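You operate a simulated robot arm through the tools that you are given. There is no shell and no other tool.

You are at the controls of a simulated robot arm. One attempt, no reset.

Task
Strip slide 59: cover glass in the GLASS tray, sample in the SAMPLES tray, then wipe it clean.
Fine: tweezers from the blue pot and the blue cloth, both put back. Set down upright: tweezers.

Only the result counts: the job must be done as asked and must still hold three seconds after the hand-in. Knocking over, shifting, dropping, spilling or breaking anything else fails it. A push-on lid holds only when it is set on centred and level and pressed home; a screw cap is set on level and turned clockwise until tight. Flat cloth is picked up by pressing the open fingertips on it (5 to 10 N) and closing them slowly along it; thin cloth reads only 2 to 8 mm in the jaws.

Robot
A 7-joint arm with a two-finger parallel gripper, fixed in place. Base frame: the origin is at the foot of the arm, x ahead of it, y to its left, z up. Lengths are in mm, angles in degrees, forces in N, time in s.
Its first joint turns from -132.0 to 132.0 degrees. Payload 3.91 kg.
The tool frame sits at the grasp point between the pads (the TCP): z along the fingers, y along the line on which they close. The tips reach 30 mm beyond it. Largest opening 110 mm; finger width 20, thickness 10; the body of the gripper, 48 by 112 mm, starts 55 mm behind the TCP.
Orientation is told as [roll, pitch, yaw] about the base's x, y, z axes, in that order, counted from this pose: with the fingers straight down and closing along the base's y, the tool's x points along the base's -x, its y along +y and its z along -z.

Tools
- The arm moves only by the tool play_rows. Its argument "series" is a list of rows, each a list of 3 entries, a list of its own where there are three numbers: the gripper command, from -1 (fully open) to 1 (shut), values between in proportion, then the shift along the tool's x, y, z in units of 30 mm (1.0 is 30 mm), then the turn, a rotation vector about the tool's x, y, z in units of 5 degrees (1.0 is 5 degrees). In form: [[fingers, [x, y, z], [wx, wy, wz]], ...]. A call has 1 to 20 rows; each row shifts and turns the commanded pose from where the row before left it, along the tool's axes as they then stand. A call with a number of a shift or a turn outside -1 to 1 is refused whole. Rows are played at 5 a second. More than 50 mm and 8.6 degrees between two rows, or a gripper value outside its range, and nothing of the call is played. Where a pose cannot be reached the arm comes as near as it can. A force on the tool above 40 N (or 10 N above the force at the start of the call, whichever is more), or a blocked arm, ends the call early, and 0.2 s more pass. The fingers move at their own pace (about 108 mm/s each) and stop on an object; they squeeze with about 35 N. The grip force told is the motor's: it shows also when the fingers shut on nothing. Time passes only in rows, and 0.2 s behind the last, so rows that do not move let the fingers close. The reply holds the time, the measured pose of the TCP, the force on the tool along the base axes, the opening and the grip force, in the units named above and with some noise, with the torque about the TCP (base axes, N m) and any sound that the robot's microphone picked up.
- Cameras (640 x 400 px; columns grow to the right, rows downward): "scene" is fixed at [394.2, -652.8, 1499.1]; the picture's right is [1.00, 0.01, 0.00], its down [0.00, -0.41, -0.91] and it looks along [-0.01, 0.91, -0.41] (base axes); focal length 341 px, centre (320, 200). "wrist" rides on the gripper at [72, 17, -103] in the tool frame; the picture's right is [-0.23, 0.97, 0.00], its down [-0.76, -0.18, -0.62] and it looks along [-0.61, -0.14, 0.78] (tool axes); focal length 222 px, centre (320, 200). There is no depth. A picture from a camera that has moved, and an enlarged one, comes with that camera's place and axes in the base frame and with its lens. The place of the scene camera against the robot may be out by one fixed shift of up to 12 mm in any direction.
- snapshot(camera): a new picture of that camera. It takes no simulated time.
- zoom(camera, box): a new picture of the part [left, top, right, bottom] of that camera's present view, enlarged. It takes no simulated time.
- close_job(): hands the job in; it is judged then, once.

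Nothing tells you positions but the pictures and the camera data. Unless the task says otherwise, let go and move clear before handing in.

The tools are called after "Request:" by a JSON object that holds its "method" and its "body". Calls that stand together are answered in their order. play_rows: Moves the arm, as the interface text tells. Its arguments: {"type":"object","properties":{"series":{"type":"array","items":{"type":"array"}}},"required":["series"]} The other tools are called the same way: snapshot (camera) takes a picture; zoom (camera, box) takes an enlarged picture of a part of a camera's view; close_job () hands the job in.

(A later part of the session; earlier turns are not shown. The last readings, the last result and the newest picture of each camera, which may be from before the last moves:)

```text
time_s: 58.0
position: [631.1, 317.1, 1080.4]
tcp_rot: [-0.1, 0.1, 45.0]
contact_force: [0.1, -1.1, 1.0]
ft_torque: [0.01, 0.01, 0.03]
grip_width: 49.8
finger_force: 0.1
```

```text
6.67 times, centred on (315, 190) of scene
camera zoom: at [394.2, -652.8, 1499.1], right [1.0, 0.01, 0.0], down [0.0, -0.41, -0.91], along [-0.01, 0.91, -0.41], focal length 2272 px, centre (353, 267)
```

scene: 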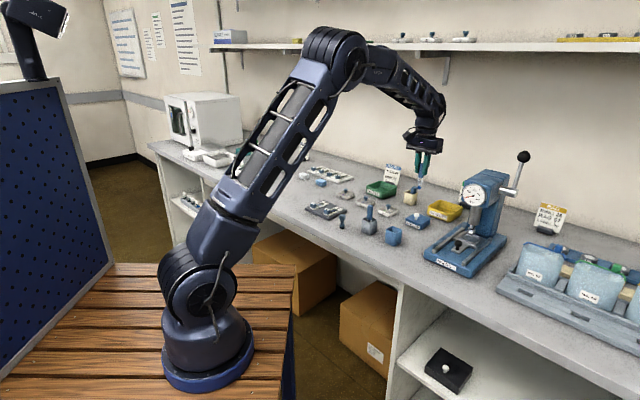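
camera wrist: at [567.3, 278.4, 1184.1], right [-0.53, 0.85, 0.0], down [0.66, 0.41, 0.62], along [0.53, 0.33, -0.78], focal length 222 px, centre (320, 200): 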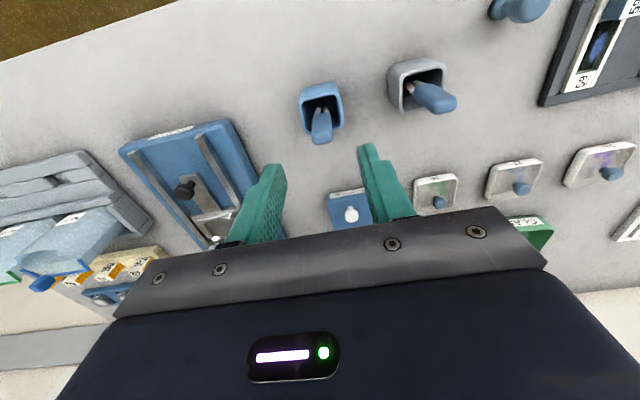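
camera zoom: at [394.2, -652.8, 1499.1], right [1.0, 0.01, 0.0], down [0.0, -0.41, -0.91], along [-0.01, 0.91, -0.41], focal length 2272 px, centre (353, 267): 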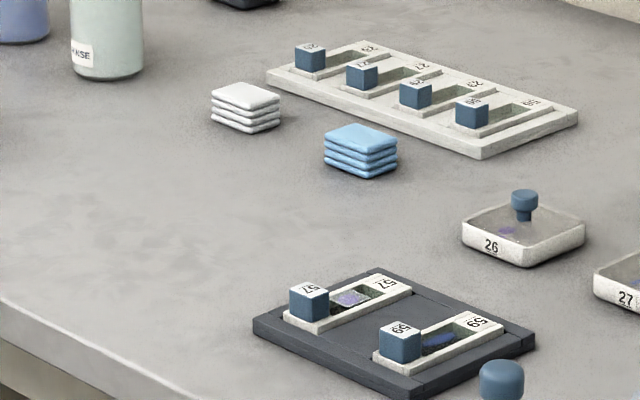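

The tweezers stand upright in the blue pot. Next is the blue folded cloth, which I place near (388, 820); moving above it with the fingers open.

Request:
{"method": "play_rows", "body": {"series": [[0.1, [-0.34, 0.977, -0.1], [0, 0, 0]], [0.1, [-0.34, 0.977, -0.1], [0, 0, 0]], [0.1, [-0.34, 0.977, -0.1], [0, 0, 0]], [0.1, [-0.34, 0.977, -0.1], [0, 0, 0]], [0.1, [-0.34, 0.977, -0.1], [0, 0, 0]], [0.1, [-0.34, 0.977, -0.1], [0, 0, 0]], [0.1, [-0.34, 0.977, 0], [0, 0, 0]], [0.1, [-0.34, 0.977, 0], [0, 0, 0]], [0.1, [-0.34, 0.977, 0], [0, 0, 0]], [0.1, [-0.34, 0.977, 0], [0, 0, 0]], [0.1, [-0.34, 0.977, 0], [0, 0, 0]], [0.1, [-0.34, 0.977, 0], [0, 0, 0]], [0.1, [-0.34, 0.977, 0], [0, 0, 0]], [0.1, [-0.34, 0.977, 0], [0, 0, 0]], [0.1, [-0.34, 0.977, 0], [0, 0, 0]], [0.1, [-0.34, 0.977, 0], [0, 0, 0]], [-0.2, [-0.34, 0.977, 0], [0, 0, 0]], [-0.2, [-0.34, 0.977, 0], [0, 0, 0]], [-0.2, [0, 0, 0], [0, 0, 0]]]}}

Request:
{"method": "snapshot", "body": {"camera": "wrist"}}

Request:
{"method": "zoom", "body": {"camera": "wrist", "box": [260, 60, 390, 180]}}

```text
time_s: 62.0
position: [386.9, 820.4, 1099.6]
tcp_rot: [-0.1, 0.0, 45.0]
contact_force: [-0.3, -0.2, 0.5]
ft_torque: [0.0, 0.0, -0.04]
grip_width: 65.9
finger_force: 0.1
```

```text
taken
camera wrist: at [324.0, 782.2, 1202.7], right [-0.53, 0.85, 0.0], down [0.66, 0.41, 0.62], along [0.53, 0.33, -0.78], focal length 222 px, centre (320, 200)
```

wrist: 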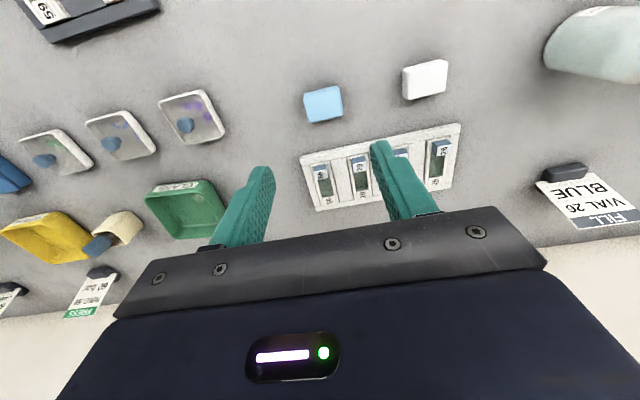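

```text
3.33 times, centred on (325, 120) of wrist
camera zoom: at [324.0, 782.2, 1202.7], right [-0.53, 0.85, 0.0], down [0.66, 0.41, 0.62], along [0.53, 0.33, -0.78], focal length 740 px, centre (303, 467)
```

zoom: 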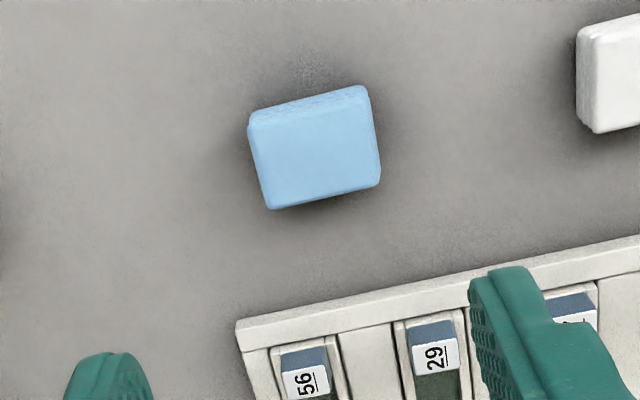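

The blue pad is about 42 mm along the bench by 30 mm deep, top face centred near (388, 828), and squared to my yaw. I'll align and descend part-way to verify.

Request:
{"method": "play_rows", "body": {"series": [[-0.2, [-0.2, 0.14, 0.8], [0, 0, 0]], [-0.2, [0, 0, 0.9], [0, 0, 0]], [-0.2, [0, 0, 0.9], [0, 0, 0]], [-0.2, [0, 0, 0.7], [0, 0, 0]], [-0.2, [0, 0, 0], [0, 0, 0]]]}}

Request:
{"method": "zoom", "body": {"camera": "wrist", "box": [240, 80, 400, 220]}}

Request:
{"method": "zoom", "body": {"camera": "scene", "box": [290, 140, 350, 200]}}

```text
time_s: 63.2
position: [387.8, 828.4, 999.9]
tcp_rot: [0.0, 0.0, 45.1]
contact_force: [0.0, 0.1, -1.2]
ft_torque: [0.0, -0.01, -0.01]
grip_width: 66.3
finger_force: 0.0
```

```text
2.86 times, centred on (320, 150) of wrist
camera zoom: at [325.5, 788.8, 1103.3], right [-0.53, 0.85, 0.0], down [0.66, 0.41, 0.62], along [0.53, 0.33, -0.78], focal length 635 px, centre (320, 343)
```

zoom: 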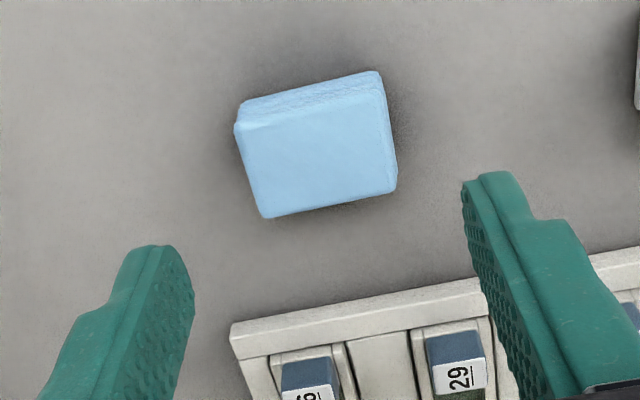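

```text
6.67 times, centred on (320, 170) of scene
camera zoom: at [394.2, -652.8, 1499.1], right [1.0, 0.01, 0.0], down [0.0, -0.41, -0.91], along [-0.01, 0.91, -0.41], focal length 2272 px, centre (320, 400)
```

zoom: 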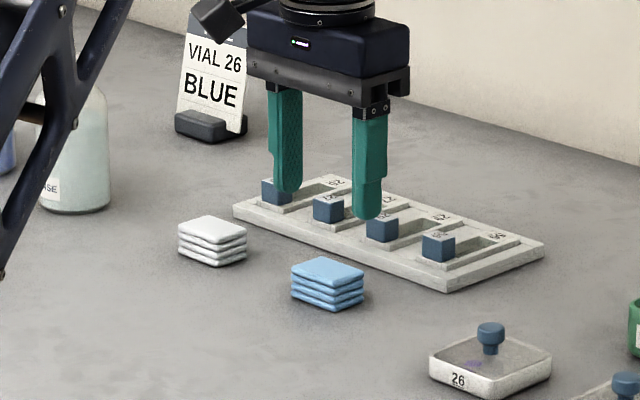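

Request:
{"method": "play_rows", "body": {"series": [[-0.2, [0, 0, 0.8], [0, 0, 0]], [-0.2, [0, 0, 0.7], [0, 0, 0]], [-0.2, [0, 0, 0.3], [0, 0, 0]], [-0.2, [0, 0, 0], [0, 0, 0]]]}}

Request:
{"method": "zoom", "body": {"camera": "wrist", "box": [220, 100, 420, 240]}}

Request:
{"method": "zoom", "body": {"camera": "scene", "box": [300, 155, 340, 195]}}

```text
time_s: 64.2
position: [388.1, 827.3, 947.3]
tcp_rot: [0.0, 0.0, 45.0]
contact_force: [0.2, 0.2, 0.1]
ft_torque: [-0.01, 0.02, 0.03]
grip_width: 66.0
finger_force: 0.2
```

```text
2.86 times, centred on (320, 170) of wrist
camera zoom: at [324.4, 788.8, 1050.1], right [-0.53, 0.85, 0.0], down [0.66, 0.41, 0.62], along [0.53, 0.33, -0.78], focal length 635 px, centre (320, 286)
```

zoom: 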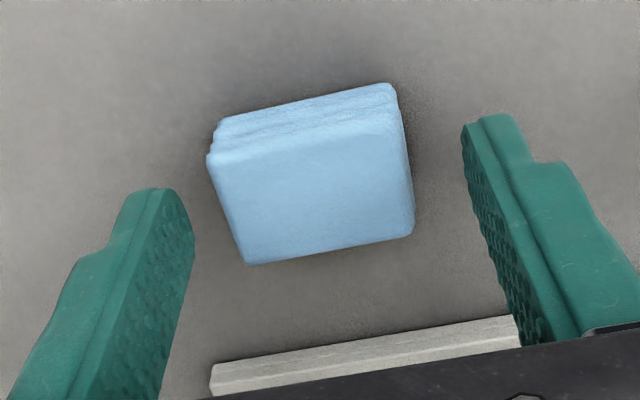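

```text
10.00 times, centred on (320, 175) of scene
camera zoom: at [394.2, -652.8, 1499.1], right [1.0, 0.01, 0.0], down [0.0, -0.41, -0.91], along [-0.01, 0.91, -0.41], focal length 3408 px, centre (320, 450)
```

zoom: 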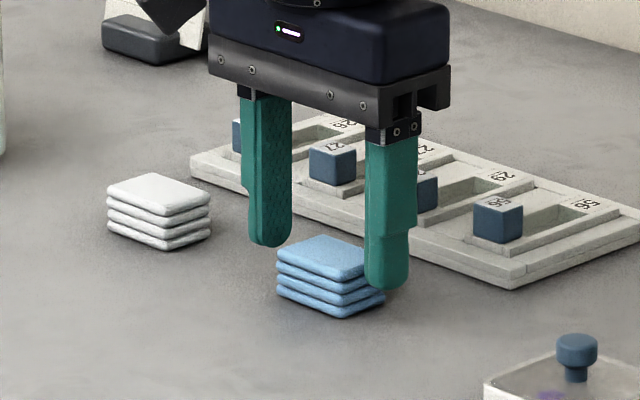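

The pad is centred between the fingers with the tips about 10 mm above the bench. Lowering 2 mm and closing.

Request:
{"method": "play_rows", "body": {"series": [[-0.2, [0, 0, 0.07], [0, 0, 0]], [0.0, [0, 0, 0], [0, 0, 0]], [0.15, [0, 0, 0], [0, 0, 0]], [0.22, [0, 0, 0], [0, 0, 0]], [0.3, [0, 0, 0], [0, 0, 0]], [0.3, [0, 0, 0], [0, 0, 0]]]}}

Request:
{"method": "zoom", "body": {"camera": "wrist", "box": [220, 100, 420, 240]}}

Request:
{"method": "zoom", "body": {"camera": "scene", "box": [300, 155, 340, 195]}}

```text
time_s: 65.6
position: [388.3, 827.1, 944.5]
tcp_rot: [0.0, 0.0, 44.9]
contact_force: [-0.6, 0.4, 0.2]
ft_torque: [0.01, -0.02, 0.04]
grip_width: 42.8
finger_force: 35.1
```

```text
2.86 times, centred on (320, 170) of wrist
camera zoom: at [324.7, 788.2, 1047.9], right [-0.53, 0.85, 0.0], down [0.66, 0.41, 0.62], along [0.53, 0.33, -0.78], focal length 635 px, centre (320, 286)
```

zoom: 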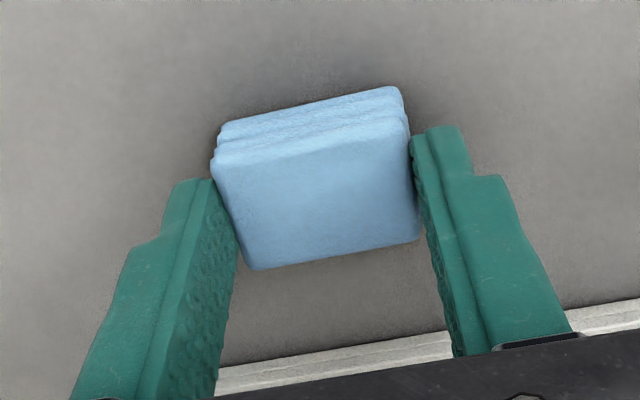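

```text
10.00 times, centred on (320, 175) of scene
camera zoom: at [394.2, -652.8, 1499.1], right [1.0, 0.01, 0.0], down [0.0, -0.41, -0.91], along [-0.01, 0.91, -0.41], focal length 3408 px, centre (320, 450)
```

zoom: 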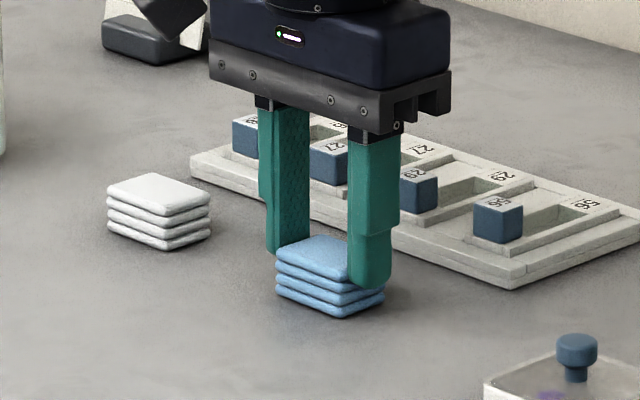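

The pad is held firmly at 42.8 mm; its home pose is TCP (388, 827, 945). I lift and carry it over the smear at about (436, 525).

Request:
{"method": "play_rows", "body": {"series": [[0.3, [0, 0, -0.5], [0, 0, 0]], [1, [0, 0, -0.9], [0, 0, 0]], [1, [0, 0, -0.9], [0, 0, 0]], [1, [0, 0, -0.9], [0, 0, 0]], [1, [0.665, -0.917, 0], [0, 0, 0]], [1, [0.665, -0.917, 0], [0, 0, 0]], [1, [0.665, -0.917, 0], [0, 0, 0]], [1, [0.665, -0.917, 0], [0, 0, 0]], [1, [0.665, -0.917, 0], [0, 0, 0]], [1, [0.665, -0.917, 0], [0, 0, 0]], [1, [0.665, -0.917, 0], [0, 0, 0]], [1, [0.665, -0.917, 0], [0, 0, 0]], [1, [0.665, -0.917, 0], [0, 0, 0]], [1, [0, 0, 0.7], [0, 0, 0]], [1, [0, 0, 0], [0, 0, 0]]]}}

Request:
{"method": "zoom", "body": {"camera": "wrist", "box": [220, 60, 420, 240]}}

Request:
{"method": "zoom", "body": {"camera": "scene", "box": [300, 170, 360, 230]}}

```text
time_s: 68.8
position: [437.4, 524.7, 1018.2]
tcp_rot: [0.0, 0.1, 45.0]
contact_force: [-0.5, 0.3, -0.1]
ft_torque: [0.03, -0.02, 0.01]
grip_width: 43.0
finger_force: 35.0
```

```text
2.22 times, centred on (320, 150) of wrist
camera zoom: at [374.6, 487.3, 1120.3], right [-0.53, 0.85, 0.0], down [0.66, 0.41, 0.62], along [0.53, 0.33, -0.78], focal length 494 px, centre (320, 311)
```

zoom: 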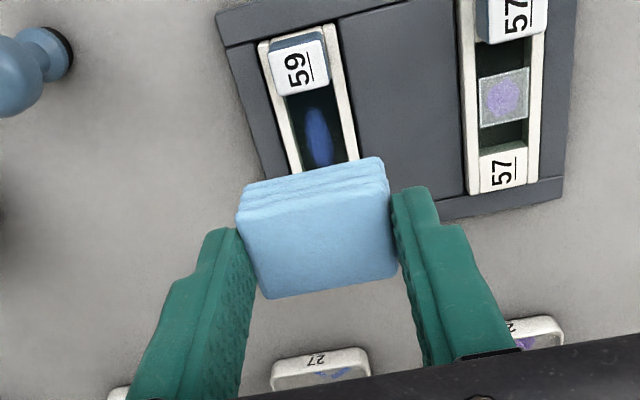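

```text
6.67 times, centred on (330, 200) of scene
camera zoom: at [394.2, -652.8, 1499.1], right [1.0, 0.01, 0.0], down [0.0, -0.41, -0.91], along [-0.01, 0.91, -0.41], focal length 2272 px, centre (253, 200)
```

zoom: 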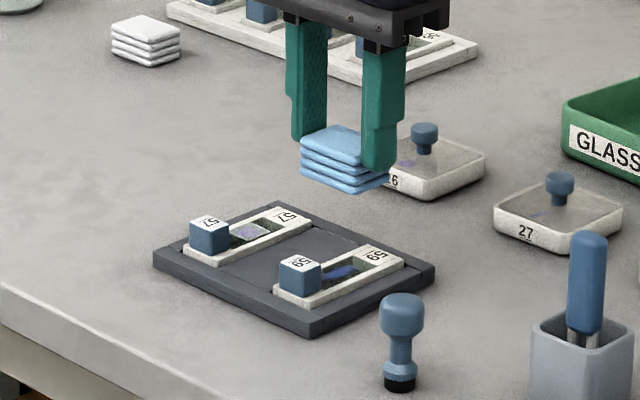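

Request:
{"method": "play_rows", "body": {"series": [[1, [0.1, 0.02, 0.5], [0, 0, 0]], [1, [0, 0, 0.7], [0, 0, 0]], [1, [0, 0, 0], [0, 0, 0]]]}}

Request:
{"method": "zoom", "body": {"camera": "wrist", "box": [240, 60, 400, 200]}}

Request:
{"method": "zoom", "body": {"camera": "scene", "box": [315, 185, 355, 225]}}

```text
time_s: 69.6
position: [435.3, 524.4, 981.6]
tcp_rot: [0.0, 0.1, 45.1]
contact_force: [-0.5, 0.8, -0.3]
ft_torque: [0.02, 0.03, 0.0]
grip_width: 43.3
finger_force: 35.1
```

```text
2.86 times, centred on (320, 130) of wrist
camera zoom: at [371.5, 484.8, 1084.5], right [-0.53, 0.85, 0.0], down [0.66, 0.41, 0.62], along [0.53, 0.33, -0.78], focal length 635 px, centre (320, 400)
```

zoom: 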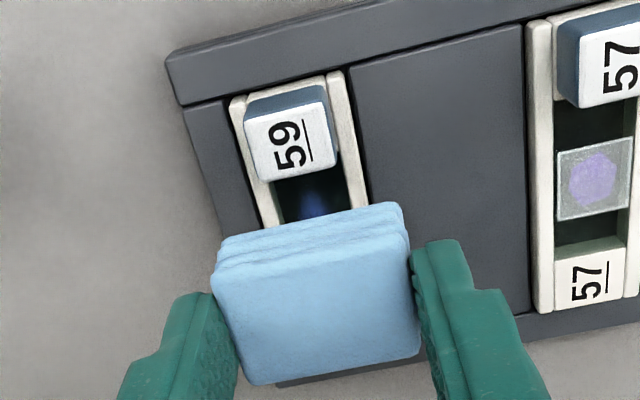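

```text
10.00 times, centred on (335, 205) of scene
camera zoom: at [394.2, -652.8, 1499.1], right [1.0, 0.01, 0.0], down [0.0, -0.41, -0.91], along [-0.01, 0.91, -0.41], focal length 3408 px, centre (170, 150)
```

zoom: 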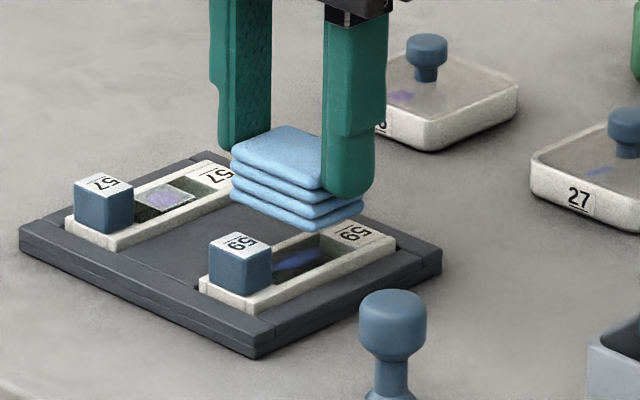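

Request:
{"method": "play_rows", "body": {"series": [[1, [0, 0, 0.2], [0, 0, 0]], [1, [0, 0, 0.2], [0, 0, 0]], [1, [0, 0, 0], [0, 0, 0]]]}}

Request:
{"method": "play_rows", "body": {"series": [[1, [0, 0, 0.06], [0, 0, 0]], [1, [0, 0, 0], [0, 0, 0]]]}}

Request:
{"method": "zoom", "body": {"camera": "wrist", "box": [240, 60, 400, 200]}}

Request:
{"method": "zoom", "body": {"camera": "scene", "box": [315, 185, 355, 225]}}

```text
time_s: 70.4
position: [434.1, 524.9, 970.1]
tcp_rot: [0.1, 0.0, 45.0]
contact_force: [0.3, 0.0, 0.2]
ft_torque: [-0.05, -0.01, 0.02]
grip_width: 43.0
finger_force: 34.8
```

```text
time_s: 71.0
position: [434.6, 525.4, 969.5]
tcp_rot: [0.0, 0.1, 45.0]
contact_force: [0.7, -0.9, 0.2]
ft_torque: [0.0, 0.04, 0.0]
grip_width: 43.1
finger_force: 35.2
```

```text
2.86 times, centred on (320, 130) of wrist
camera zoom: at [370.7, 485.4, 1072.3], right [-0.53, 0.85, 0.0], down [0.66, 0.41, 0.62], along [0.53, 0.33, -0.78], focal length 635 px, centre (320, 400)
```

zoom: 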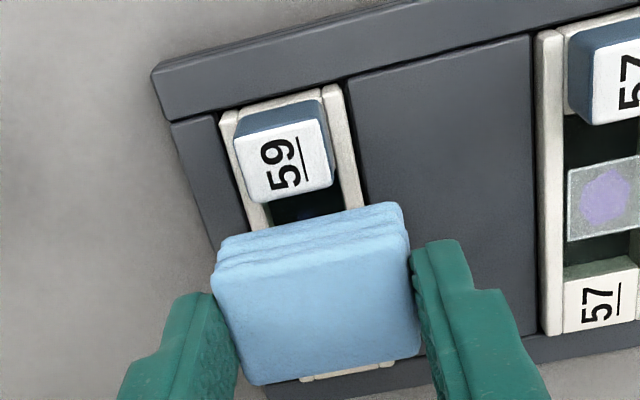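

```text
10.00 times, centred on (335, 205) of scene
camera zoom: at [394.2, -652.8, 1499.1], right [1.0, 0.01, 0.0], down [0.0, -0.41, -0.91], along [-0.01, 0.91, -0.41], focal length 3408 px, centre (170, 150)
```

zoom: 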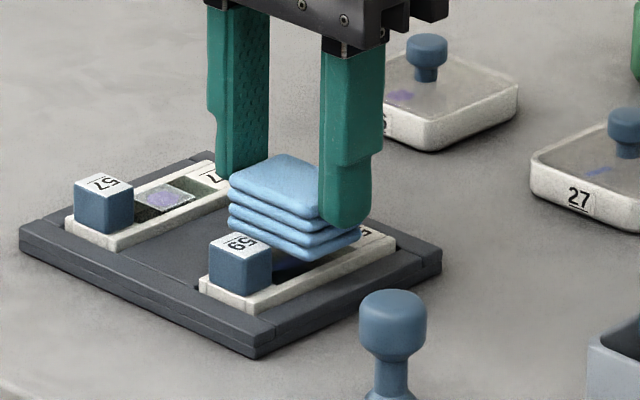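

Request:
{"method": "play_rows", "body": {"series": [[1, [0, 0, 0.06], [0, 0, 0]], [1, [0, 0, 0], [0, 0, 0]]]}}

Request:
{"method": "play_rows", "body": {"series": [[1, [0, 0, 0.05], [0, 0, 0]], [1, [0, 0, 0], [0, 0, 0]]]}}

Request:
{"method": "play_rows", "body": {"series": [[1, [0, 0, 0.05], [0, 0, 0]], [1, [0, 0, 0], [0, 0, 0]]]}}

```text
time_s: 71.6
position: [432.8, 524.4, 967.8]
tcp_rot: [0.0, 0.0, 44.9]
contact_force: [-0.1, 0.5, 0.9]
ft_torque: [0.0, -0.01, 0.01]
grip_width: 43.2
finger_force: 35.3
```

```text
time_s: 72.2
position: [433.6, 523.7, 966.5]
tcp_rot: [0.1, -0.1, 45.0]
contact_force: [-0.2, 0.1, -0.1]
ft_torque: [0.03, -0.02, 0.01]
grip_width: 42.9
finger_force: 34.8
```

```text
time_s: 72.8
position: [432.3, 524.0, 964.1]
tcp_rot: [0.1, 0.0, 45.0]
contact_force: [0.3, -0.1, -0.5]
ft_torque: [-0.01, 0.01, -0.02]
grip_width: 43.2
finger_force: 35.0
```

Request:
{"method": "play_rows", "body": {"series": [[1, [0, 0, 0.04], [0, 0, 0]], [1, [0, 0, 0], [0, 0, 0]]]}}

Request:
{"method": "play_rows", "body": {"series": [[1, [0, 0, 0.03], [0, 0, 0]], [1, [0, 0, 0], [0, 0, 0]]]}}

Request:
{"method": "zoom", "body": {"camera": "scene", "box": [325, 190, 355, 220]}}

```text
time_s: 73.4
position: [432.4, 522.4, 962.8]
tcp_rot: [0.0, 0.0, 45.0]
contact_force: [0.5, 0.6, 0.0]
ft_torque: [-0.01, 0.02, 0.01]
grip_width: 43.0
finger_force: 34.5
```

```text
time_s: 74.0
position: [434.4, 523.5, 962.1]
tcp_rot: [0.0, -0.1, 45.0]
contact_force: [0.3, -0.5, 0.0]
ft_torque: [0.0, -0.01, -0.01]
grip_width: 43.1
finger_force: 35.3
```

```text
13.33 times, centred on (340, 205) of scene
camera zoom: at [394.2, -652.8, 1499.1], right [1.0, 0.01, 0.0], down [0.0, -0.41, -0.91], along [-0.01, 0.91, -0.41], focal length 4544 px, centre (53, 133)
```

zoom: 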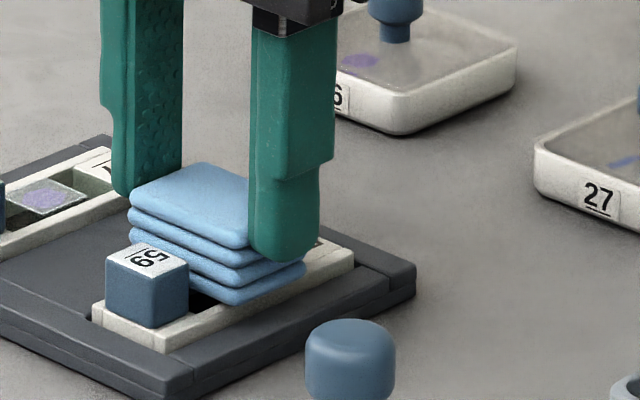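

Request:
{"method": "play_rows", "body": {"series": [[1, [0, 0, 0.04], [0, 0, 0]], [1, [0, 0, 0], [0, 0, 0]]]}}

Request:
{"method": "play_rows", "body": {"series": [[1, [0, 0, 0.03], [0, 0, 0]], [1, [0, 0, 0], [0, 0, 0]]]}}

Request:
{"method": "play_rows", "body": {"series": [[1, [0, 0, 0.03], [0, 0, 0]], [1, [0, 0, 0], [0, 0, 0]]]}}

```text
time_s: 74.6
position: [432.3, 523.0, 961.4]
tcp_rot: [0.0, -0.1, 45.0]
contact_force: [0.3, -0.7, 0.2]
ft_torque: [0.0, 0.03, 0.01]
grip_width: 43.0
finger_force: 34.9
```

```text
time_s: 75.2
position: [434.0, 523.0, 960.5]
tcp_rot: [0.0, 0.0, 45.0]
contact_force: [0.1, -0.7, -1.0]
ft_torque: [0.0, 0.03, 0.01]
grip_width: 43.1
finger_force: 35.4
```

```text
time_s: 75.8
position: [433.8, 524.7, 959.5]
tcp_rot: [0.0, 0.0, 45.0]
contact_force: [0.9, 0.0, 0.2]
ft_torque: [-0.03, -0.06, -0.01]
grip_width: 43.3
finger_force: 34.9
```

Request:
{"method": "play_rows", "body": {"series": [[1, [0, 0, 0.03], [0, 0, 0]], [1, [0, 0, 0], [0, 0, 0]]]}}

Request:
{"method": "play_rows", "body": {"series": [[1, [0, 0, 0.03], [0, 0, 0]], [1, [0, 0, 0], [0, 0, 0]]]}}

Request:
{"method": "zoom", "body": {"camera": "scene", "box": [325, 190, 355, 220]}}

Request:
{"method": "zoom", "body": {"camera": "wrist", "box": [260, 70, 380, 190]}}

```text
time_s: 76.4
position: [433.1, 524.3, 959.1]
tcp_rot: [0.0, -0.1, 44.9]
contact_force: [0.7, 0.1, 9.8]
ft_torque: [0.02, -0.06, 0.0]
grip_width: 43.1
finger_force: 35.0
```

```text
time_s: 77.0
position: [432.7, 524.3, 958.3]
tcp_rot: [0.0, 0.0, 45.0]
contact_force: [1.2, 0.0, 16.4]
ft_torque: [0.01, -0.09, 0.0]
grip_width: 43.0
finger_force: 35.4
```

```text
13.33 times, centred on (340, 205) of scene
camera zoom: at [394.2, -652.8, 1499.1], right [1.0, 0.01, 0.0], down [0.0, -0.41, -0.91], along [-0.01, 0.91, -0.41], focal length 4544 px, centre (53, 133)
```

zoom: 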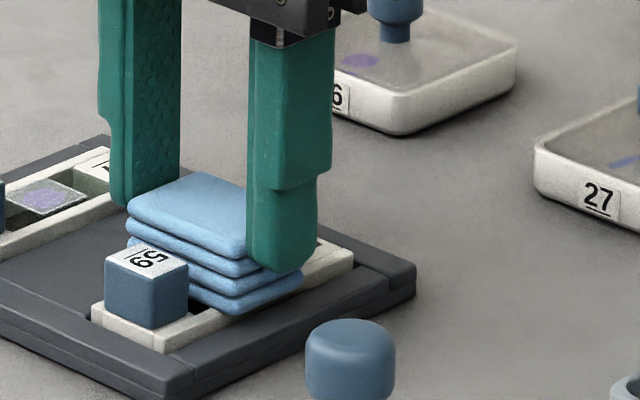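

```text
3.33 times, centred on (320, 130) of wrist
camera zoom: at [369.4, 485.0, 1061.5], right [-0.53, 0.85, 0.0], down [0.66, 0.41, 0.62], along [0.53, 0.33, -0.78], focal length 740 px, centre (320, 433)
```

zoom: 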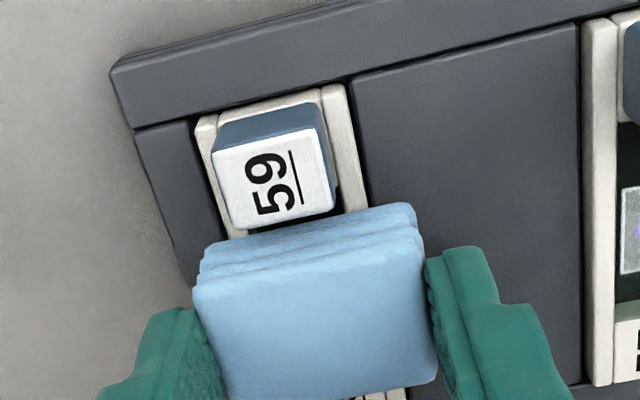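

The pad touches the slide at TCP 959 with 10–16 N. I'll ease the pressure slightly and stroke back and forth along the slide axis, staying clear of the blue block.

Request:
{"method": "play_rows", "body": {"series": [[1, [0, 0, -0.015], [0, 0, 0]], [1, [-0.1, 0, 0], [0, 0, 0]], [1, [-0.1, 0, 0], [0, 0, 0]], [1, [0.1, 0, 0], [0, 0, 0]], [1, [0.1, 0, 0], [0, 0, 0]], [1, [0.1, 0, 0], [0, 0, 0]], [1, [-0.1, 0, 0], [0, 0, 0]]]}}

Request:
{"method": "zoom", "body": {"camera": "wrist", "box": [260, 70, 380, 190]}}

Request:
{"method": "zoom", "body": {"camera": "scene", "box": [325, 190, 355, 220]}}

```text
time_s: 78.6
position: [432.7, 522.2, 957.6]
tcp_rot: [0.1, 0.1, 45.0]
contact_force: [-3.1, -8.6, 18.7]
ft_torque: [-0.28, 0.03, -0.03]
grip_width: 43.2
finger_force: 35.2
```

```text
3.33 times, centred on (320, 130) of wrist
camera zoom: at [369.5, 484.0, 1060.8], right [-0.53, 0.85, 0.0], down [0.66, 0.41, 0.62], along [0.53, 0.33, -0.78], focal length 740 px, centre (320, 433)
```

zoom: 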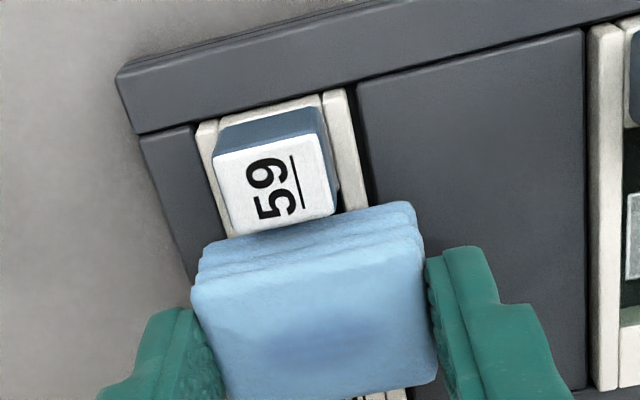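

```text
13.33 times, centred on (340, 205) of scene
camera zoom: at [394.2, -652.8, 1499.1], right [1.0, 0.01, 0.0], down [0.0, -0.41, -0.91], along [-0.01, 0.91, -0.41], focal length 4544 px, centre (53, 133)
```

zoom: 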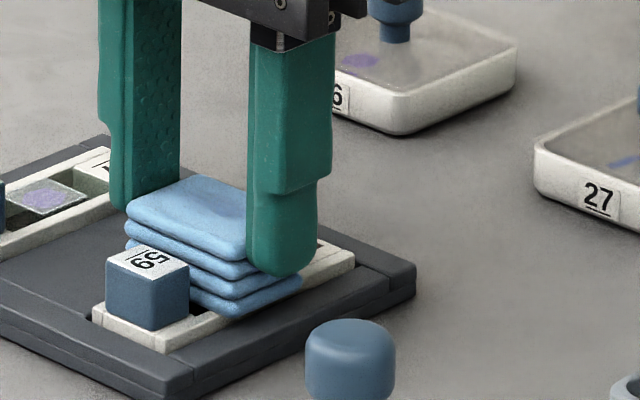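

The cloth has picked up a stain, so wiping works. A few more strokes, then I'll lift and check the slide.

Request:
{"method": "play_rows", "body": {"series": [[1, [-0.1, 0.05, 0], [0, 0, 0]], [1, [-0.1, 0.05, 0], [0, 0, 0]], [1, [0.1, 0, 0], [0, 0, 0]], [1, [0.1, 0, 0], [0, 0, 0]], [1, [0.05, -0.1, 0], [0, 0, 0]], [1, [-0.1, -0.1, 0], [0, 0, 0]], [1, [-0.1, 0, 0], [0, 0, 0]], [1, [0.1, 0.1, 0], [0, 0, 0]], [1, [0.05, 0, 0], [0, 0, 0]]]}}

Request:
{"method": "play_rows", "body": {"series": [[1, [0, 0, -0.1], [0, 0, 0]], [1, [0, 0, -0.5], [0, 0, 0]], [1, [0, 0, -0.9], [0, 0, 0]], [1, [0, 0, -0.5], [0, 0, 0]], [1, [0, 0, 0], [0, 0, 0]]]}}

Request:
{"method": "zoom", "body": {"camera": "wrist", "box": [240, 40, 420, 200]}}

Request:
{"method": "zoom", "body": {"camera": "scene", "box": [315, 180, 355, 220]}}

```text
time_s: 80.6
position: [432.9, 524.3, 959.8]
tcp_rot: [0.0, -0.1, 45.0]
contact_force: [1.0, -0.5, 0.8]
ft_torque: [0.01, -0.06, -0.03]
grip_width: 42.9
finger_force: 34.8
```

```text
time_s: 81.8
position: [434.0, 522.3, 1016.9]
tcp_rot: [-0.1, -0.1, 45.0]
contact_force: [-0.1, -0.3, -0.1]
ft_torque: [-0.04, 0.02, -0.03]
grip_width: 42.9
finger_force: 34.7
```

```text
2.50 times, centred on (330, 120) of wrist
camera zoom: at [371.2, 484.0, 1120.1], right [-0.53, 0.85, 0.0], down [0.66, 0.41, 0.62], along [0.53, 0.33, -0.78], focal length 555 px, centre (295, 400)
```

zoom: 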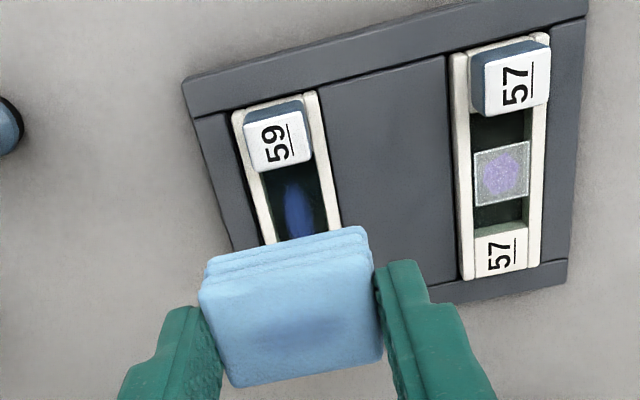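

```text
10.00 times, centred on (335, 200) of scene
camera zoom: at [394.2, -652.8, 1499.1], right [1.0, 0.01, 0.0], down [0.0, -0.41, -0.91], along [-0.01, 0.91, -0.41], focal length 3408 px, centre (170, 200)
```

zoom: 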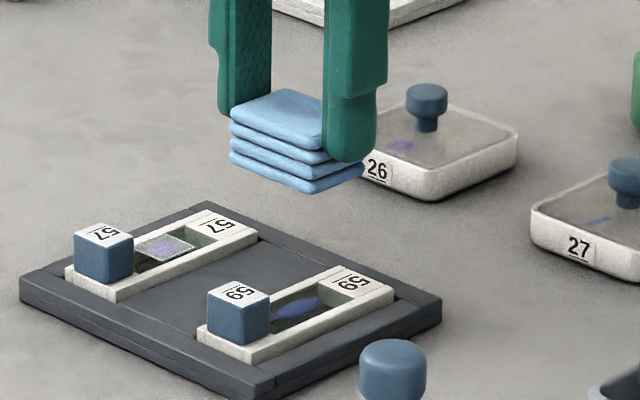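

Request:
{"method": "zoom", "body": {"camera": "wrist", "box": [295, 75, 345, 125]}}

Request:
{"method": "zoom", "body": {"camera": "scene", "box": [328, 195, 353, 220]}}

```text
8.00 times, centred on (320, 100) of wrist
camera zoom: at [371.2, 484.0, 1120.1], right [-0.53, 0.85, 0.0], down [0.66, 0.41, 0.62], along [0.53, 0.33, -0.78], focal length 1777 px, centre (320, 1000)
```

zoom: 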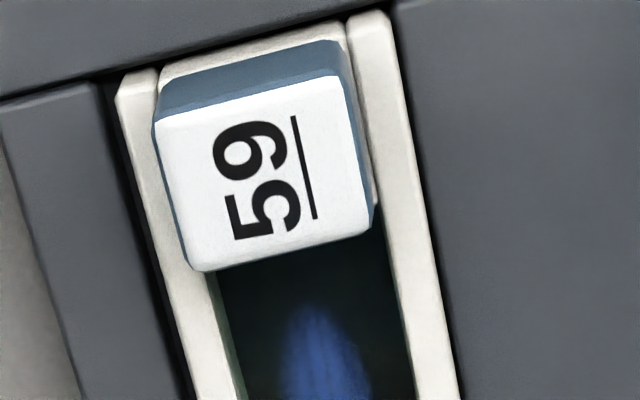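

```text
16.00 times, centred on (340, 208) of scene
camera zoom: at [394.2, -652.8, 1499.1], right [1.0, 0.01, 0.0], down [0.0, -0.41, -0.91], along [-0.01, 0.91, -0.41], focal length 5453 px, centre (-8, 80)
```

zoom: 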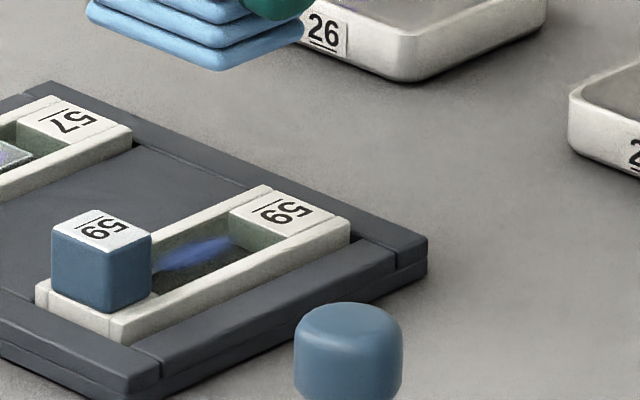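

The smear is fainter but not gone. I'll go back down and do more strokes under firm, steady pressure.

Request:
{"method": "play_rows", "body": {"series": [[1, [0, 0, 0.9], [0, 0, 0]], [1, [0, 0, 0.8], [0, 0, 0]], [1, [0, 0, 0.2], [0, 0, 0]], [1, [0, 0, 0.1], [0, 0, 0]], [1, [0, 0, 0], [0, 0, 0]]]}}

Request:
{"method": "play_rows", "body": {"series": [[1, [0, 0, 0.03], [0, 0, 0]], [1, [0, 0, 0], [0, 0, 0]]]}}

```text
time_s: 83.0
position: [432.9, 523.7, 958.2]
tcp_rot: [0.0, -0.2, 45.1]
contact_force: [1.6, 0.4, 6.9]
ft_torque: [0.02, -0.02, -0.01]
grip_width: 43.0
finger_force: 35.4
```

```text
time_s: 83.6
position: [432.4, 523.0, 957.9]
tcp_rot: [0.0, 0.1, 45.0]
contact_force: [0.3, -2.1, 12.1]
ft_torque: [-0.03, -0.11, 0.0]
grip_width: 43.2
finger_force: 34.7
```

Request:
{"method": "play_rows", "body": {"series": [[1, [-0.15, 0, 0], [0, 0, 0]], [1, [-0.15, 0, 0], [0, 0, 0]], [1, [0.15, 0, 0], [0, 0, 0]], [1, [0.15, 0, 0], [0, 0, 0]], [1, [-0.15, 0, 0], [0, 0, 0]], [1, [-0.15, 0, 0], [0, 0, 0]], [1, [0.15, 0, 0], [0, 0, 0]], [1, [0.15, 0, 0], [0, 0, 0]]]}}

Request:
{"method": "zoom", "body": {"camera": "scene", "box": [325, 190, 355, 220]}}

Request:
{"method": "zoom", "body": {"camera": "wrist", "box": [260, 70, 380, 190]}}

```text
time_s: 85.4
position: [432.1, 522.6, 957.2]
tcp_rot: [0.1, 0.0, 45.1]
contact_force: [-0.1, -0.1, 0.2]
ft_torque: [-0.03, 0.01, 0.0]
grip_width: 43.2
finger_force: 34.9
```

```text
13.33 times, centred on (340, 205) of scene
camera zoom: at [394.2, -652.8, 1499.1], right [1.0, 0.01, 0.0], down [0.0, -0.41, -0.91], along [-0.01, 0.91, -0.41], focal length 4544 px, centre (53, 133)
```

zoom: 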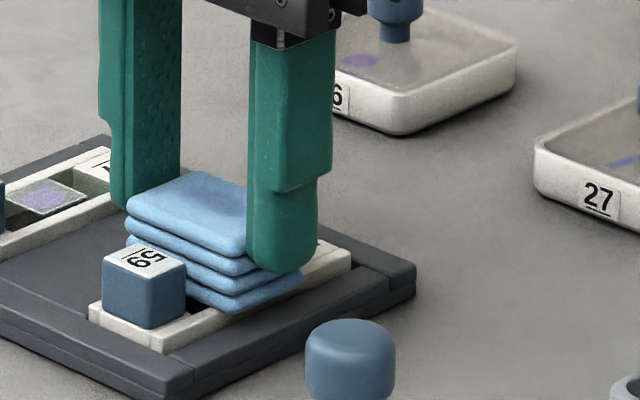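

```text
3.33 times, centred on (320, 130) of wrist
camera zoom: at [369.6, 484.9, 1061.2], right [-0.53, 0.85, 0.0], down [0.66, 0.41, 0.62], along [0.53, 0.33, -0.78], focal length 740 px, centre (320, 433)
```

zoom: 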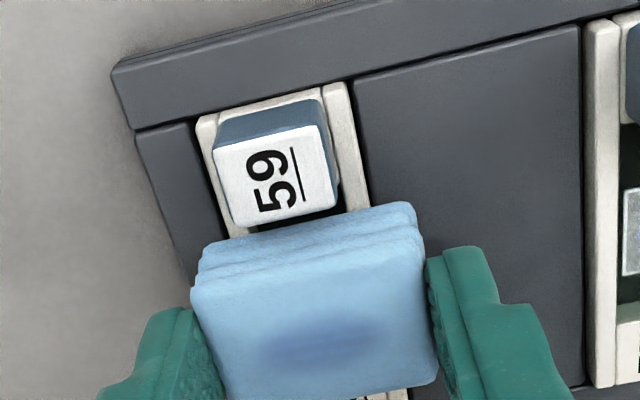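

Request:
{"method": "play_rows", "body": {"series": [[1, [0, 0, 0.03], [0, 0, 0]], [1, [0, 0, 0.01], [0, 0, 0]]]}}

Request:
{"method": "play_rows", "body": {"series": [[1, [-0.15, 0, 0], [0, 0, 0]], [1, [-0.15, 0, 0.01], [0, 0, 0]], [1, [0.15, 0, 0], [0, 0, 0]], [1, [0.15, 0, 0.01], [0, 0, 0]], [1, [-0.15, 0, 0], [0, 0, 0]], [1, [-0.15, 0, 0.01], [0, 0, 0]], [1, [0.15, 0, 0], [0, 0, 0]], [1, [0.15, 0, 0], [0, 0, 0]]]}}

Request:
{"method": "zoom", "body": {"camera": "wrist", "box": [240, 70, 400, 200]}}

```text
time_s: 86.0
position: [433.1, 524.1, 957.7]
tcp_rot: [0.0, -0.1, 44.9]
contact_force: [-1.2, -2.5, 15.6]
ft_torque: [-0.09, -0.04, 0.0]
grip_width: 43.2
finger_force: 35.5
```

```text
time_s: 87.3
position: [437.6, 527.3, 956.3]
tcp_rot: [0.0, 0.0, 45.1]
contact_force: [-1.9, -2.4, 15.3]
ft_torque: [-0.01, 0.01, -0.02]
grip_width: 43.2
finger_force: 35.1
stopped in row 6: the force on the tool passed its limit at 40 N (the readings are from after the stop); the commanded pose is now the measured one
```

```text
3.08 times, centred on (320, 135) of wrist
camera zoom: at [373.9, 488.0, 1059.8], right [-0.53, 0.85, 0.0], down [0.66, 0.41, 0.62], along [0.53, 0.33, -0.78], focal length 684 px, centre (320, 400)
```

zoom: 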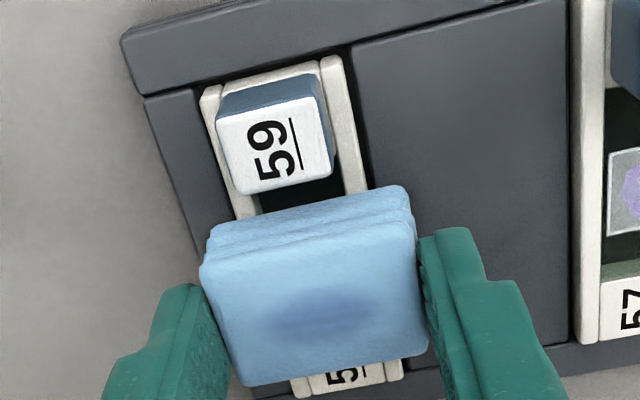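

Request:
{"method": "zoom", "body": {"camera": "scene", "box": [315, 180, 355, 220]}}

```text
10.00 times, centred on (335, 200) of scene
camera zoom: at [394.2, -652.8, 1499.1], right [1.0, 0.01, 0.0], down [0.0, -0.41, -0.91], along [-0.01, 0.91, -0.41], focal length 3408 px, centre (170, 200)
```

zoom: 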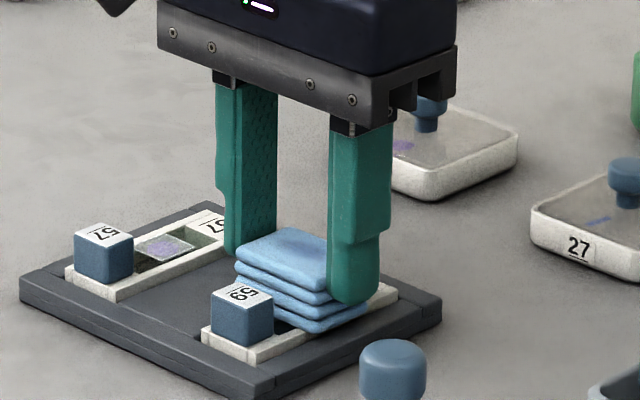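

Request:
{"method": "play_rows", "body": {"series": [[1, [0.12, 0, -0.01], [0, 0, 0]], [1, [0.12, 0, 0], [0, 0, 0]], [1, [-0.1, 0, 0], [0, 0, 0]], [1, [-0.1, 0, 0], [0, 0, 0]], [1, [0.12, 0, 0], [0, 0, 0]], [1, [0.12, 0, 0], [0, 0, 0]]]}}

Request:
{"method": "play_rows", "body": {"series": [[1, [0, 0, 0], [0, 0, 0]]]}}

```text
time_s: 88.7
position: [430.2, 519.7, 955.5]
tcp_rot: [-0.1, 0.1, 45.1]
contact_force: [6.8, 7.1, 15.6]
ft_torque: [0.41, -0.34, -0.03]
grip_width: 42.9
finger_force: 34.4
```

```text
time_s: 89.1
position: [431.3, 520.7, 956.3]
tcp_rot: [-0.1, 0.0, 45.0]
contact_force: [3.5, 2.1, 15.0]
ft_torque: [0.18, -0.17, 0.0]
grip_width: 43.0
finger_force: 35.1
```

Request:
{"method": "play_rows", "body": {"series": [[1, [-0.1, 0, 0], [0, 0, 0]], [1, [-0.1, 0.05, 0], [0, 0, 0]], [1, [0.1, 0.05, 0], [0, 0, 0]], [1, [0.1, -0.05, 0], [0, 0, 0]], [1, [-0.1, -0.05, 0], [0, 0, 0]], [1, [-0.1, -0.05, 0], [0, 0, 0]], [1, [0.1, -0.05, 0], [0, 0, 0]], [1, [0.1, 0.05, 0], [0, 0, 0]], [1, [-0.1, 0.05, 0], [0, 0, 0]], [1, [-0.1, 0, 0], [0, 0, 0]], [1, [0.1, 0, 0], [0, 0, 0]], [1, [0.05, 0, 0], [0, 0, 0]]]}}

Request:
{"method": "play_rows", "body": {"series": [[1, [0, 0, -0.1], [0, 0, 0]], [1, [-0.3, 0, -0.5], [0, 0, 0]], [1, [-0.5, 0, -0.9], [0, 0, 0]], [1, [-0.5, 0, -0.5], [0, 0, 0]], [1, [0, 0, 0], [0, 0, 0]]]}}

Request:
{"method": "zoom", "body": {"camera": "wrist", "box": [260, 20, 360, 120]}}

Request:
{"method": "zoom", "body": {"camera": "scene", "box": [315, 180, 355, 220]}}

```text
time_s: 91.7
position: [431.3, 520.7, 956.3]
tcp_rot: [-0.1, 0.1, 45.0]
contact_force: [-0.3, -0.2, 0.5]
ft_torque: [0.03, 0.01, 0.0]
grip_width: 43.1
finger_force: 34.6
```

```text
time_s: 92.9
position: [459.5, 549.3, 1017.3]
tcp_rot: [-0.1, 0.1, 45.0]
contact_force: [0.5, -0.2, -0.7]
ft_torque: [0.0, -0.02, 0.03]
grip_width: 43.3
finger_force: 35.0
```

```text
4.00 times, centred on (310, 70) of wrist
camera zoom: at [395.9, 510.9, 1120.6], right [-0.53, 0.85, 0.0], down [0.66, 0.41, 0.62], along [0.53, 0.33, -0.78], focal length 888 px, centre (360, 720)
```

zoom: 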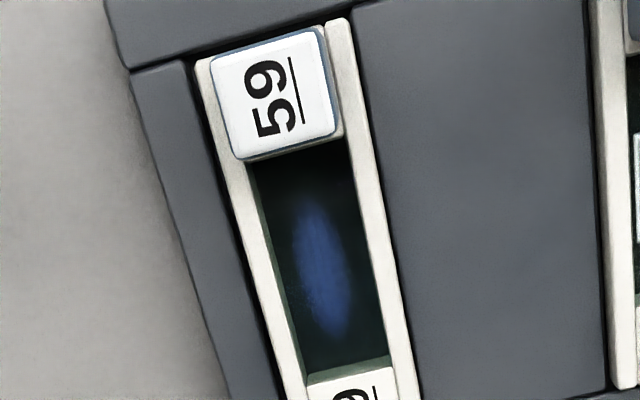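

```text
10.00 times, centred on (335, 200) of scene
camera zoom: at [394.2, -652.8, 1499.1], right [1.0, 0.01, 0.0], down [0.0, -0.41, -0.91], along [-0.01, 0.91, -0.41], focal length 3408 px, centre (170, 200)
```

zoom: 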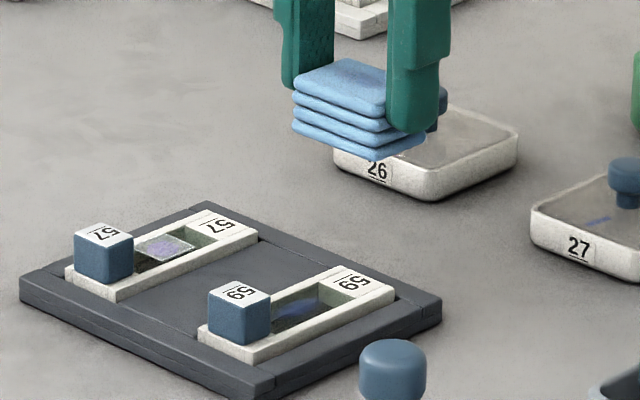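

The smear is fading with each pass. I'll continue with more strokes at about 10–15 N.

Request:
{"method": "play_rows", "body": {"series": [[1, [0.5, 0, 0.5], [0, 0, 0]], [1, [0.5, 0, 0.9], [0, 0, 0]], [1, [0.2, 0, 0.5], [0, 0, 0]], [1, [0, 0, 0.1], [0, 0, 0]], [1, [0, 0, 0.02], [0, 0, 0]]]}}

Request:
{"method": "play_rows", "body": {"series": [[1, [0, 0, 0.02], [0, 0, 0]], [1, [0, 0, 0], [0, 0, 0]]]}}

```text
time_s: 94.1
position: [434.9, 525.3, 956.0]
tcp_rot: [0.0, -0.2, 45.1]
contact_force: [1.9, 3.9, 23.5]
ft_torque: [0.23, -0.09, -0.02]
grip_width: 42.9
finger_force: 34.9
```

```text
time_s: 94.7
position: [434.6, 523.5, 955.2]
tcp_rot: [-0.1, 0.0, 45.0]
contact_force: [3.2, 3.7, 34.3]
ft_torque: [0.21, -0.2, 0.01]
grip_width: 42.9
finger_force: 35.6
```

Request:
{"method": "play_rows", "body": {"series": [[1, [0, 0, -0.03], [0, 0, 0]], [1, [0.07, 0, 0], [0, 0, 0]], [1, [0.07, 0, 0], [0, 0, 0]], [1, [-0.07, 0, 0], [0, 0, 0]], [1, [-0.07, 0, 0], [0, 0, 0]], [1, [0.07, 0, 0], [0, 0, 0]], [1, [0.07, 0, 0], [0, 0, 0]], [1, [-0.07, 0, 0], [0, 0, 0]], [1, [-0.07, 0, 0], [0, 0, 0]]]}}

Request:
{"method": "play_rows", "body": {"series": [[1, [0, 0.08, 0], [0, 0, 0]], [1, [0, 0.08, 0], [0, 0, 0]], [1, [0, -0.08, 0], [0, 0, 0]], [1, [0, -0.08, 0], [0, 0, 0]], [1, [0, -0.08, 0], [0, 0, 0]], [1, [0, -0.08, 0], [0, 0, 0]], [1, [0, 0.08, 0], [0, 0, 0]], [1, [0, 0.08, 0], [0, 0, 0]]]}}

Request:
{"method": "zoom", "body": {"camera": "wrist", "box": [240, 70, 400, 200]}}

```text
time_s: 96.7
position: [435.8, 522.0, 956.3]
tcp_rot: [-0.1, 0.1, 45.0]
contact_force: [-5.3, -2.9, 13.1]
ft_torque: [-0.1, 0.17, 0.01]
grip_width: 43.1
finger_force: 34.8
```

```text
time_s: 98.5
position: [434.8, 521.8, 955.2]
tcp_rot: [-0.1, 0.2, 45.0]
contact_force: [1.2, -0.8, 2.1]
ft_torque: [-0.03, -0.04, -0.02]
grip_width: 43.1
finger_force: 35.2
```

```text
3.08 times, centred on (320, 135) of wrist
camera zoom: at [371.3, 484.0, 1059.0], right [-0.53, 0.85, 0.0], down [0.66, 0.41, 0.62], along [0.53, 0.33, -0.78], focal length 684 px, centre (320, 400)
```

zoom: 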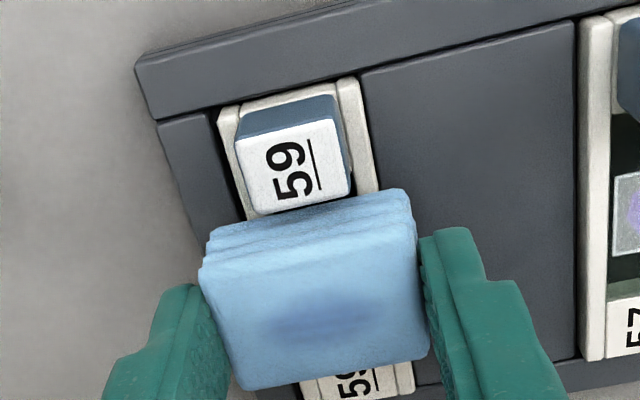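

Request:
{"method": "play_rows", "body": {"series": [[1, [0, 0, 0.04], [0, 0, 0]], [1, [0.07, 0, 0], [0, 0, 0]], [1, [0.07, 0, 0], [0, 0, 0]], [1, [-0.07, 0, 0], [0, 0, 0]], [1, [-0.07, 0, 0], [0, 0, 0]], [1, [0.07, 0, 0], [0, 0, 0]], [1, [0.07, 0, 0], [0, 0, 0]], [1, [-0.07, 0, 0], [0, 0, 0]], [1, [-0.07, 0, 0], [0, 0, 0]]]}}

Request:
{"method": "play_rows", "body": {"series": [[1, [0.07, 0, 0.02], [0, 0, 0]], [1, [0.07, 0, 0], [0, 0, 0]], [1, [-0.07, 0, 0], [0, 0, 0]], [1, [-0.07, 0, 0], [0, 0, 0]], [1, [0.07, 0, 0], [0, 0, 0]], [1, [0.07, 0, 0], [0, 0, 0]], [1, [-0.07, 0, 0], [0, 0, 0]], [1, [-0.07, 0, 0], [0, 0, 0]]]}}

Request:
{"method": "play_rows", "body": {"series": [[1, [0, 0, -0.1], [0, 0, 0]], [1, [-0.3, 0, -0.5], [0, 0, 0]], [1, [-0.5, 0, -0.9], [0, 0, 0]], [1, [-0.5, 0, -0.5], [0, 0, 0]], [1, [0, 0, 0], [0, 0, 0]]]}}

Request:
{"method": "zoom", "body": {"camera": "wrist", "box": [260, 20, 360, 120]}}

Request:
{"method": "zoom", "body": {"camera": "scene", "box": [315, 180, 355, 220]}}

```text
time_s: 100.5
position: [433.0, 524.5, 954.7]
tcp_rot: [-0.1, 0.1, 45.0]
contact_force: [-8.0, -11.8, 31.8]
ft_torque: [-0.37, 0.34, -0.02]
grip_width: 43.2
finger_force: 35.3
```

```text
time_s: 102.3
position: [431.1, 523.2, 955.5]
tcp_rot: [-0.1, 0.2, 45.0]
contact_force: [-9.3, -11.9, 29.2]
ft_torque: [-0.36, 0.3, -0.03]
grip_width: 43.0
finger_force: 34.5
```

```text
time_s: 103.5
position: [461.5, 551.0, 1016.0]
tcp_rot: [-0.1, 0.1, 44.9]
contact_force: [-0.1, -0.5, -0.1]
ft_torque: [-0.02, 0.0, 0.0]
grip_width: 42.9
finger_force: 35.3
```

```text
4.00 times, centred on (310, 70) of wrist
camera zoom: at [398.4, 512.5, 1118.2], right [-0.53, 0.85, 0.0], down [0.66, 0.41, 0.62], along [0.53, 0.33, -0.78], focal length 888 px, centre (360, 720)
```

zoom: 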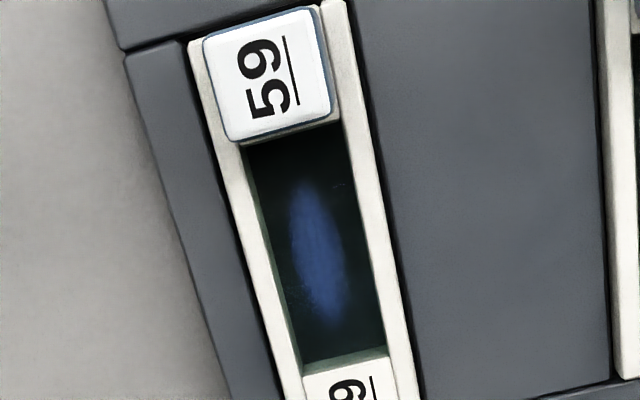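

```text
10.00 times, centred on (335, 200) of scene
camera zoom: at [394.2, -652.8, 1499.1], right [1.0, 0.01, 0.0], down [0.0, -0.41, -0.91], along [-0.01, 0.91, -0.41], focal length 3408 px, centre (170, 200)
```

zoom: 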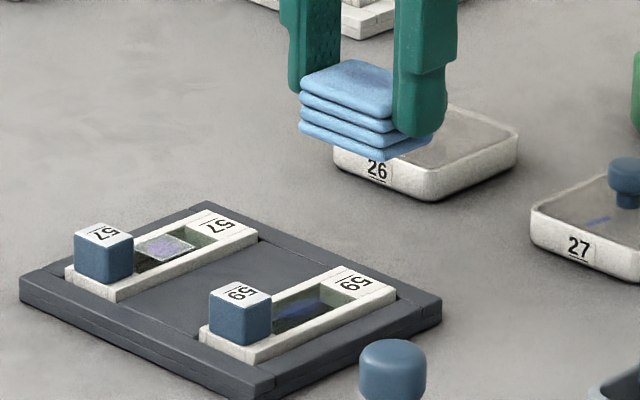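

The slide has slack in its slot, so short strokes move it along with the pad. I'll use longer strokes, including across the slide, at moderate force.

Request:
{"method": "play_rows", "body": {"series": [[1, [0.5, 0, 0.5], [0, 0, 0]], [1, [0.5, 0, 0.9], [0, 0, 0]], [1, [0.2, 0, 0.5], [0, 0, 0]], [1, [0, 0, 0.06], [0, 0, 0]], [1, [0, 0, 0], [0, 0, 0]]]}}

Request:
{"method": "play_rows", "body": {"series": [[1, [0, 0, 0.02], [0, 0, 0]], [1, [0, 0, 0], [0, 0, 0]]]}}

```text
time_s: 104.7
position: [437.9, 526.3, 957.4]
tcp_rot: [-0.1, 0.0, 45.0]
contact_force: [-0.5, 0.2, -0.5]
ft_torque: [0.0, 0.0, -0.01]
grip_width: 43.2
finger_force: 34.8
```

```text
time_s: 105.3
position: [437.0, 525.1, 955.5]
tcp_rot: [0.0, 0.1, 45.0]
contact_force: [0.1, -0.5, 0.1]
ft_torque: [0.02, -0.02, -0.05]
grip_width: 43.2
finger_force: 34.8
```

Request:
{"method": "play_rows", "body": {"series": [[1, [0, 0, 0.03], [0, 0, 0]], [1, [0, 0, 0], [0, 0, 0]]]}}

Request:
{"method": "play_rows", "body": {"series": [[1, [0, 0, 0.02], [0, 0, 0]], [1, [0, 0, 0], [0, 0, 0]]]}}

```text
time_s: 105.9
position: [436.3, 525.3, 955.2]
tcp_rot: [-0.1, 0.0, 44.9]
contact_force: [0.9, 0.3, 6.1]
ft_torque: [0.09, 0.03, 0.0]
grip_width: 43.3
finger_force: 35.3
```

```text
time_s: 106.5
position: [436.5, 524.1, 954.3]
tcp_rot: [0.0, 0.0, 45.1]
contact_force: [0.5, 2.5, 20.3]
ft_torque: [0.09, 0.07, 0.01]
grip_width: 43.0
finger_force: 34.7
```

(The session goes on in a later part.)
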